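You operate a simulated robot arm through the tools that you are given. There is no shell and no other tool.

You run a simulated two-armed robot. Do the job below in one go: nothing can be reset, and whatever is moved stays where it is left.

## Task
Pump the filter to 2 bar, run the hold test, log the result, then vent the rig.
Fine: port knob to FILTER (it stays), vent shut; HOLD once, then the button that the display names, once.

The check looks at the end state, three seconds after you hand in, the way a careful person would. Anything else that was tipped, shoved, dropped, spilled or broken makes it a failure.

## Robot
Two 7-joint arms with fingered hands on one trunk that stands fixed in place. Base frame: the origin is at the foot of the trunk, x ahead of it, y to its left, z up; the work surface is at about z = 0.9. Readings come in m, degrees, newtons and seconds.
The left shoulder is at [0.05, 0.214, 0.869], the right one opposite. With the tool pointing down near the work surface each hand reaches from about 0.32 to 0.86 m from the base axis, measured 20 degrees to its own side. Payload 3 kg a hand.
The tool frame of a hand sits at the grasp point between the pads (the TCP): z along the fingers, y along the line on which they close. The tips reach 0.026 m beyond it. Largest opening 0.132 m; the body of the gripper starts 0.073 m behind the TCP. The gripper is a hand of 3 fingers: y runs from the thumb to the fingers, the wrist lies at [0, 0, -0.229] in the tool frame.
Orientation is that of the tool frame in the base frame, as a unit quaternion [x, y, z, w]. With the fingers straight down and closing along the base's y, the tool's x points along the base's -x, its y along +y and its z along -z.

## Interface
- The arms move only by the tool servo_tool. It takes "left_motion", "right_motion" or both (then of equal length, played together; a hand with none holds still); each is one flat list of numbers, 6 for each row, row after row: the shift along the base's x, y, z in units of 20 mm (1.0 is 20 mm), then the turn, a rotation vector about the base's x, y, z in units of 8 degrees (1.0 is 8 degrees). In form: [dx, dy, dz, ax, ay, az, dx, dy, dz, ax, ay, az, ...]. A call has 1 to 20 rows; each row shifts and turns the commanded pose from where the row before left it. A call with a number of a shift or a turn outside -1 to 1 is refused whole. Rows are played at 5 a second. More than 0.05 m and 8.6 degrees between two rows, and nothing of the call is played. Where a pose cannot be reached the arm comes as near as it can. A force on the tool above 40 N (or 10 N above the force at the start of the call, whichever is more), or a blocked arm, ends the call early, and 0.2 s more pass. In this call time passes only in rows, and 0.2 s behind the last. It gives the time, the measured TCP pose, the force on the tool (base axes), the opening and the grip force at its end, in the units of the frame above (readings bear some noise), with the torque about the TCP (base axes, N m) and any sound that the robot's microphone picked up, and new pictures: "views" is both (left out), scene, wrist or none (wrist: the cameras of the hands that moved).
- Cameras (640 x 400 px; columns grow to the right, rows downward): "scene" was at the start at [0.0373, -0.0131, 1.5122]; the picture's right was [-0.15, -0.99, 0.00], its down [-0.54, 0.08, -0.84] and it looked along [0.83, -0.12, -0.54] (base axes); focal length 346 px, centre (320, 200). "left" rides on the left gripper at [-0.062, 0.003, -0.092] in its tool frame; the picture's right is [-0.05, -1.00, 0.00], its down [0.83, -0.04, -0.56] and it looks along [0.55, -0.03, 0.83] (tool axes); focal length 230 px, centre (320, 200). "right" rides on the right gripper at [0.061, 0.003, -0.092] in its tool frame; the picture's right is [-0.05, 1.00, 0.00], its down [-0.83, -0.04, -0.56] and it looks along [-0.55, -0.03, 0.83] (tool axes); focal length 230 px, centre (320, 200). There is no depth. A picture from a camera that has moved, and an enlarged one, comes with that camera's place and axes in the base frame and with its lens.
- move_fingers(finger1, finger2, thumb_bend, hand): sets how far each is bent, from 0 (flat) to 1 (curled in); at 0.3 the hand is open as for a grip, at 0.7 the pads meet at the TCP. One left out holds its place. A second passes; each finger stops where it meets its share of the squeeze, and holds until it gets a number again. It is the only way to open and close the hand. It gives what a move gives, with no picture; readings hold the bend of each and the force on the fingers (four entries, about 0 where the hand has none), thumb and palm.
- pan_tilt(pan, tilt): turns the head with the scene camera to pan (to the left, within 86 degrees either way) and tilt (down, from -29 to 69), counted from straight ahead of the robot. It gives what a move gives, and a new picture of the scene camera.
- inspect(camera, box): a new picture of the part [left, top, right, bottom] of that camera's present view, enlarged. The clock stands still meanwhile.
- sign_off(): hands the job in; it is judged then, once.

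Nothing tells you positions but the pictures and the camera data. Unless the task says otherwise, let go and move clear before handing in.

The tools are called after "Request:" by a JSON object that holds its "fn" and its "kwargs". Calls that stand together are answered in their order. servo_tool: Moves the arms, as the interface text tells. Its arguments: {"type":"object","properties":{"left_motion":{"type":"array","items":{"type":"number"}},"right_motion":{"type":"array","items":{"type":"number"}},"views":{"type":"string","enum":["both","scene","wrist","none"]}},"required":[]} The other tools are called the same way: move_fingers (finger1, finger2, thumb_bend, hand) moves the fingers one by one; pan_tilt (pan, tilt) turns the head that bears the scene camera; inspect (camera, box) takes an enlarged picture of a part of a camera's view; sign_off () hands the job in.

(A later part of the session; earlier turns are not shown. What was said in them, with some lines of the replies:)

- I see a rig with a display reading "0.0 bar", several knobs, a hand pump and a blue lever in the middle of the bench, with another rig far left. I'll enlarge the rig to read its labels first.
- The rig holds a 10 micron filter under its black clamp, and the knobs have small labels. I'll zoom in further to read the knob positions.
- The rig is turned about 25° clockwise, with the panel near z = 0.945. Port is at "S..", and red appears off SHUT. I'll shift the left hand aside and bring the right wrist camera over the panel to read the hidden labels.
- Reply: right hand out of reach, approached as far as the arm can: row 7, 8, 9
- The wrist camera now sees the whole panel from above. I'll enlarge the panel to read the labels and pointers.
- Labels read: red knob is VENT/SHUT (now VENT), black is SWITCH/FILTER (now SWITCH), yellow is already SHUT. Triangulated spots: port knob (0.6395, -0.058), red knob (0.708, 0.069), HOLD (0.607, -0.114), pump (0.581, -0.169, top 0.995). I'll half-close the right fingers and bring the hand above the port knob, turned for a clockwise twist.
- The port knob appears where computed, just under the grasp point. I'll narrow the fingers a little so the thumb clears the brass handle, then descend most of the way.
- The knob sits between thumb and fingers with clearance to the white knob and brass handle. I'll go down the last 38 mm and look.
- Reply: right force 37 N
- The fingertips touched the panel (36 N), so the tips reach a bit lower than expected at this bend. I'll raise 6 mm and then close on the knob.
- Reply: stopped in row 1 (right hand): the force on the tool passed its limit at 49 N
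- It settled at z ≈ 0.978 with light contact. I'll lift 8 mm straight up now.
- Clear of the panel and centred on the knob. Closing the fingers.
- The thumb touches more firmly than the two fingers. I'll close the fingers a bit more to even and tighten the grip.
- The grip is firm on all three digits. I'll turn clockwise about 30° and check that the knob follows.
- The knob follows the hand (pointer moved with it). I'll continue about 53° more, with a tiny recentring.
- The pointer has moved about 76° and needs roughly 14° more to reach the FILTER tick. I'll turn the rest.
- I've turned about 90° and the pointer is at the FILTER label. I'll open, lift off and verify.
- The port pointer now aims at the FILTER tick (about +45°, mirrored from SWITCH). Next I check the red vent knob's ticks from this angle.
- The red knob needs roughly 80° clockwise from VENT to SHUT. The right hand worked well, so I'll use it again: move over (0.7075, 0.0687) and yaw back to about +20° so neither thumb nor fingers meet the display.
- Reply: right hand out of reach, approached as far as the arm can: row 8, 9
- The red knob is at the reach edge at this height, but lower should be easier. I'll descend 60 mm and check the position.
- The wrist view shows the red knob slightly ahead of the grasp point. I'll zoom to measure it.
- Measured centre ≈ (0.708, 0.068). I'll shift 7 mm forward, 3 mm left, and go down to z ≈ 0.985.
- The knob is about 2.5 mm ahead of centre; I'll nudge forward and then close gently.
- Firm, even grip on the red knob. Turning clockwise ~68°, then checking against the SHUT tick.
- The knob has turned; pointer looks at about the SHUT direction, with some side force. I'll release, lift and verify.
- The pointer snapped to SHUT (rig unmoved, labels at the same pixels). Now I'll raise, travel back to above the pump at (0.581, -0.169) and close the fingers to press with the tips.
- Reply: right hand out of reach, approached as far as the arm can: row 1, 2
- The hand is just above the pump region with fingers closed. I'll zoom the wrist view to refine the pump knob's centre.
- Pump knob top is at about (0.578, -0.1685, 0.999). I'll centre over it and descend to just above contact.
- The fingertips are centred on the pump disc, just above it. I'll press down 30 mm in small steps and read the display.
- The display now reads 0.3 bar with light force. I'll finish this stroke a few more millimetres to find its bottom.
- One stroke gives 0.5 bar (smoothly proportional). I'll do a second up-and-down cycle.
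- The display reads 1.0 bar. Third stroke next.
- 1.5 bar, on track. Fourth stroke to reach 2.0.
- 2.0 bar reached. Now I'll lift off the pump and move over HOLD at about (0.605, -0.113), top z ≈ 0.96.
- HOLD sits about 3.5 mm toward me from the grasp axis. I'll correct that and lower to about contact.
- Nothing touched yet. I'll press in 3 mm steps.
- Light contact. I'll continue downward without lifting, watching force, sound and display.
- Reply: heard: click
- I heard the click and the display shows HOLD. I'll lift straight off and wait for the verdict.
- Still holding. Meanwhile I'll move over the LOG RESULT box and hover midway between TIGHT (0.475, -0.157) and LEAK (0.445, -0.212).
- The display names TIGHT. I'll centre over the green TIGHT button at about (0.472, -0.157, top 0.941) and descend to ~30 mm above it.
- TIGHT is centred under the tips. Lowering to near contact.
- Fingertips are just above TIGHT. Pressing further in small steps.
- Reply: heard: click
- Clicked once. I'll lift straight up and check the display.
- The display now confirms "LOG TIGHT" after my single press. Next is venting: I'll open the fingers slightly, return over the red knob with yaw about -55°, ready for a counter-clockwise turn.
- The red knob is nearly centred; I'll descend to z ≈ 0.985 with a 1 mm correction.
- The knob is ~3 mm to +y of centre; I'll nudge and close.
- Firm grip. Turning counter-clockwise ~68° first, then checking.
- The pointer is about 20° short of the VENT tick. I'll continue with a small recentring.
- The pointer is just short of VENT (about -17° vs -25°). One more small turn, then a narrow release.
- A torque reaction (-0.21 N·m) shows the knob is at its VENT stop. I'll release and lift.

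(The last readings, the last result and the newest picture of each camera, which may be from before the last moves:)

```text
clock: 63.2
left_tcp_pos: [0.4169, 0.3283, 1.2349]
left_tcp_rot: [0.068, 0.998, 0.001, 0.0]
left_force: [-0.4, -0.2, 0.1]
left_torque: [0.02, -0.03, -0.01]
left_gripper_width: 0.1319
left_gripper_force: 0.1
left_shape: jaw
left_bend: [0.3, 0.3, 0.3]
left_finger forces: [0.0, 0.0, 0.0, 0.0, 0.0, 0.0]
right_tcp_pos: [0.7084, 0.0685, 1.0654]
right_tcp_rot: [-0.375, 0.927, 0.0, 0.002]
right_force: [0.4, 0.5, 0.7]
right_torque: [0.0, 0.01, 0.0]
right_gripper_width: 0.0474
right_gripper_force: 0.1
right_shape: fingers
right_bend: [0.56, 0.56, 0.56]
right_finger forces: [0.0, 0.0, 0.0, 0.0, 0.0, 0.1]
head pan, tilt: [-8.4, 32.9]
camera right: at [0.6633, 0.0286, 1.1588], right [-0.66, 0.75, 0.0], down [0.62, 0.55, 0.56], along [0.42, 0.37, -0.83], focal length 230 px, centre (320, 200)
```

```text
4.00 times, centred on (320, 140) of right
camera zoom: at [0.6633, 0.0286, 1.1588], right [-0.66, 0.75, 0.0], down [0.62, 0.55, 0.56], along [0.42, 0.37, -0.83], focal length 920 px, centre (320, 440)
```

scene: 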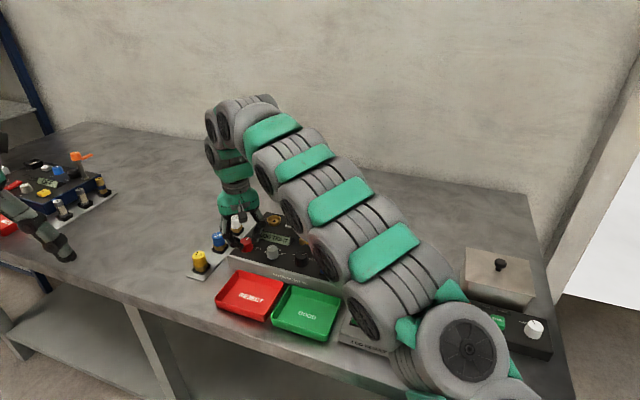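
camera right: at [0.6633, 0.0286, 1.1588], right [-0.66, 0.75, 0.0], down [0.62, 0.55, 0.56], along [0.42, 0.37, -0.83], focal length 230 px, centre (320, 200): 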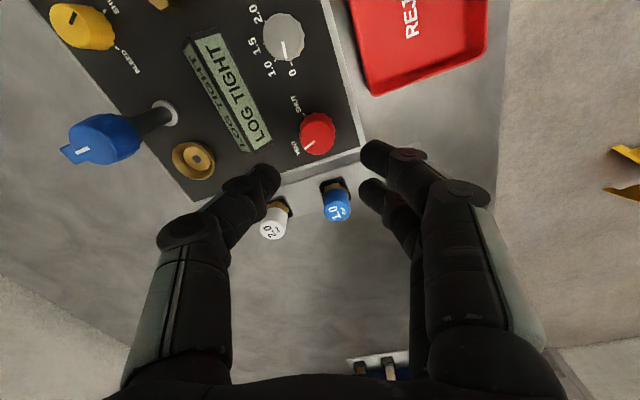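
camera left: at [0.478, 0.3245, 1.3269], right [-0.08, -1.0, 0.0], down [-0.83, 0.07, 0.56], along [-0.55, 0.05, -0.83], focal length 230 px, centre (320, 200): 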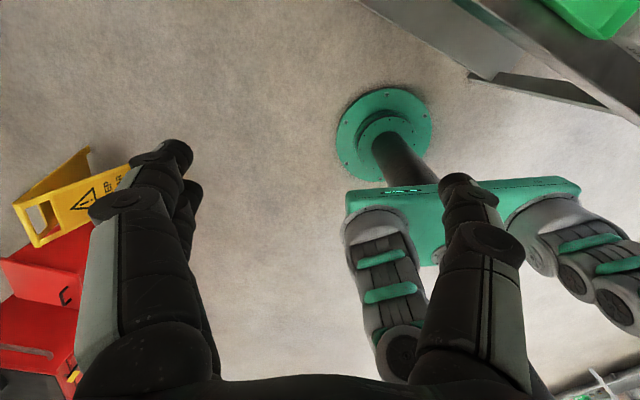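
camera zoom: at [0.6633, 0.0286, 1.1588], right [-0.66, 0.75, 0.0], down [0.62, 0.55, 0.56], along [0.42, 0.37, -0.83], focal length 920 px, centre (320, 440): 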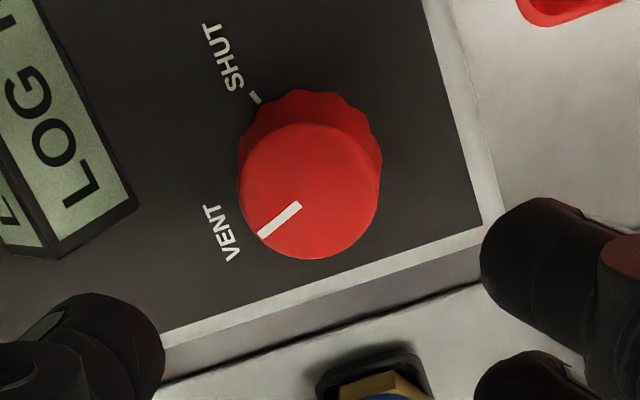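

The red pointer is back exactly at VENT and port stays at FILTER. I'll retreat the right hand clear of the rig and recheck the display.

Request:
{"fn": "servo_tool", "kwargs": {"right_motion": [-0.9, -0.9, 0.3, 0, 0, -0.4, -0.9, -0.9, 0.3, 0, 0, -0.4, -0.9, -0.9, 0.3, 0, 0, -0.4, -0.9, -0.9, 0.4, 0, 0, -0.4, -0.9, -0.9, 0.4, 0, 0, -0.4, -0.9, -0.9, 0.4, 0, 0, -0.4, -0.9, -0.9, 0.4, 0, 0, -0.4, -0.9, -0.9, 0.4, 0, 0, -0.4, -0.9, -0.9, 0.4, 0, 0, -0.4, -0.9, -0.9, 0.4, 0, 0, -0.4, -0.9, -0.9, 0.4, 0, 0, -0.4, -0.9, -0.9, 0.5, 0, 0, -0.4, -0.9, -0.9, 0.5, 0, 0, -0.4, -0.9, -0.9, 0.5, 0, 0, -0.4, -0.9, -0.9, 0.5, 0, 0, -0.4, -0.9, -0.9, 0.5, 0, 0, -0.4], "views": "both"}}

Request:
{"fn": "inspect", "kwargs": {"camera": "scene", "box": [220, 190, 400, 310]}}

```text
clock: 66.6
left_tcp_pos: [0.4166, 0.3273, 1.2353]
left_tcp_rot: [0.068, 0.998, 0.0, -0.001]
left_force: [-0.2, -0.6, -0.9]
left_torque: [-0.01, -0.04, 0.01]
left_gripper_width: 0.1319
left_gripper_force: 0.0
left_shape: jaw
left_bend: [0.3, 0.3, 0.3]
left_finger forces: [0.1, 0.0, 0.1, 0.1, 0.1, 0.0]
right_tcp_pos: [0.4199, -0.2167, 1.1973]
right_tcp_rot: [0.062, 0.998, -0.001, 0.001]
right_force: [-0.2, 0.2, 0.3]
right_torque: [-0.01, -0.02, -0.02]
right_gripper_width: 0.0473
right_gripper_force: 0.1
right_shape: fingers
right_bend: [0.56, 0.56, 0.56]
right_finger forces: [0.1, 0.0, 0.1, 0.1, 0.0, 0.0]
head pan, tilt: [-8.4, 32.9]
camera right: at [0.3606, -0.2064, 1.2903], right [0.17, 0.98, 0.0], down [0.82, -0.14, 0.56], along [0.55, -0.1, -0.83], focal length 230 px, centre (320, 200)
```

scene: 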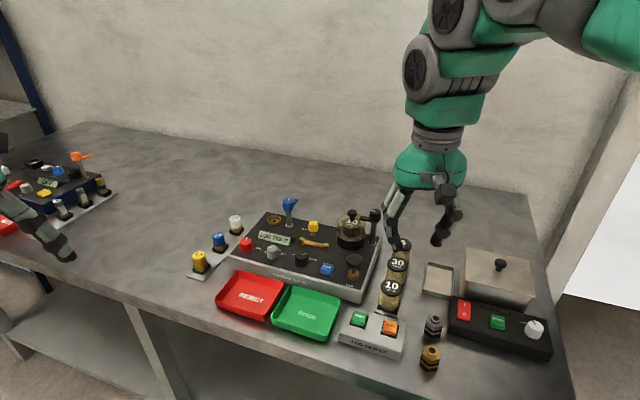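
right: 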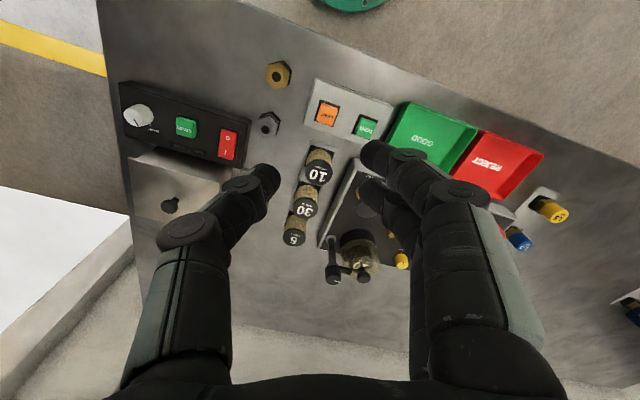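

```text
3.33 times, centred on (310, 250) of scene
camera zoom: at [0.0373, -0.0131, 1.5122], right [-0.15, -0.99, 0.0], down [-0.54, 0.08, -0.84], along [0.83, -0.12, -0.54], focal length 1153 px, centre (353, 33)
```

zoom: 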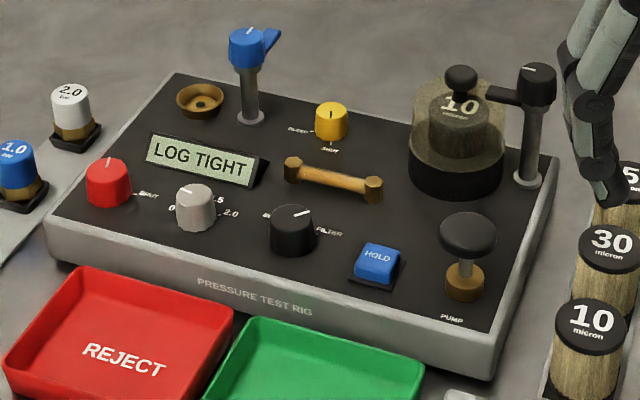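

The rig is in its original place, the display reads LOG TIGHT, port is at FILTER, and the red knob is at VENT. Nothing else has moved and both hands are clear, so I'm handing in.

Request:
{"fn": "sign_off", "kwargs": {}}

```text
The job is handed in.
```

I pumped the filter to 2.0 bar, ran the hold test and logged the result as TIGHT. I then vented the rig and handed the job in.

- **Setup:** I turned the port knob from SWITCH to FILTER, where it stays. I turned the red vent knob to SHUT before pumping.
- **Test:** Four pump strokes brought the display from 0.0 to 2.0 bar. I pressed HOLD once, heard a click, and the display later showed TIGHT.
- **Log:** I pressed the TIGHT button once and heard a click. The display then changed to LOG TIGHT, which I took as confirmation that the result was logged.
- **Vent:** I turned the red knob back to VENT until it met its stop. The display still read LOG TIGHT when I handed in, so I never saw it show 0.0 bar after venting.

During the first approach to the port knob, the fingertips pressed on the rig panel at up to about 49 N before the arm stopped. The labels stayed at the same place in the pictures, so the rig did not shift. In the last picture everything else was where it started, and both hands were clear.
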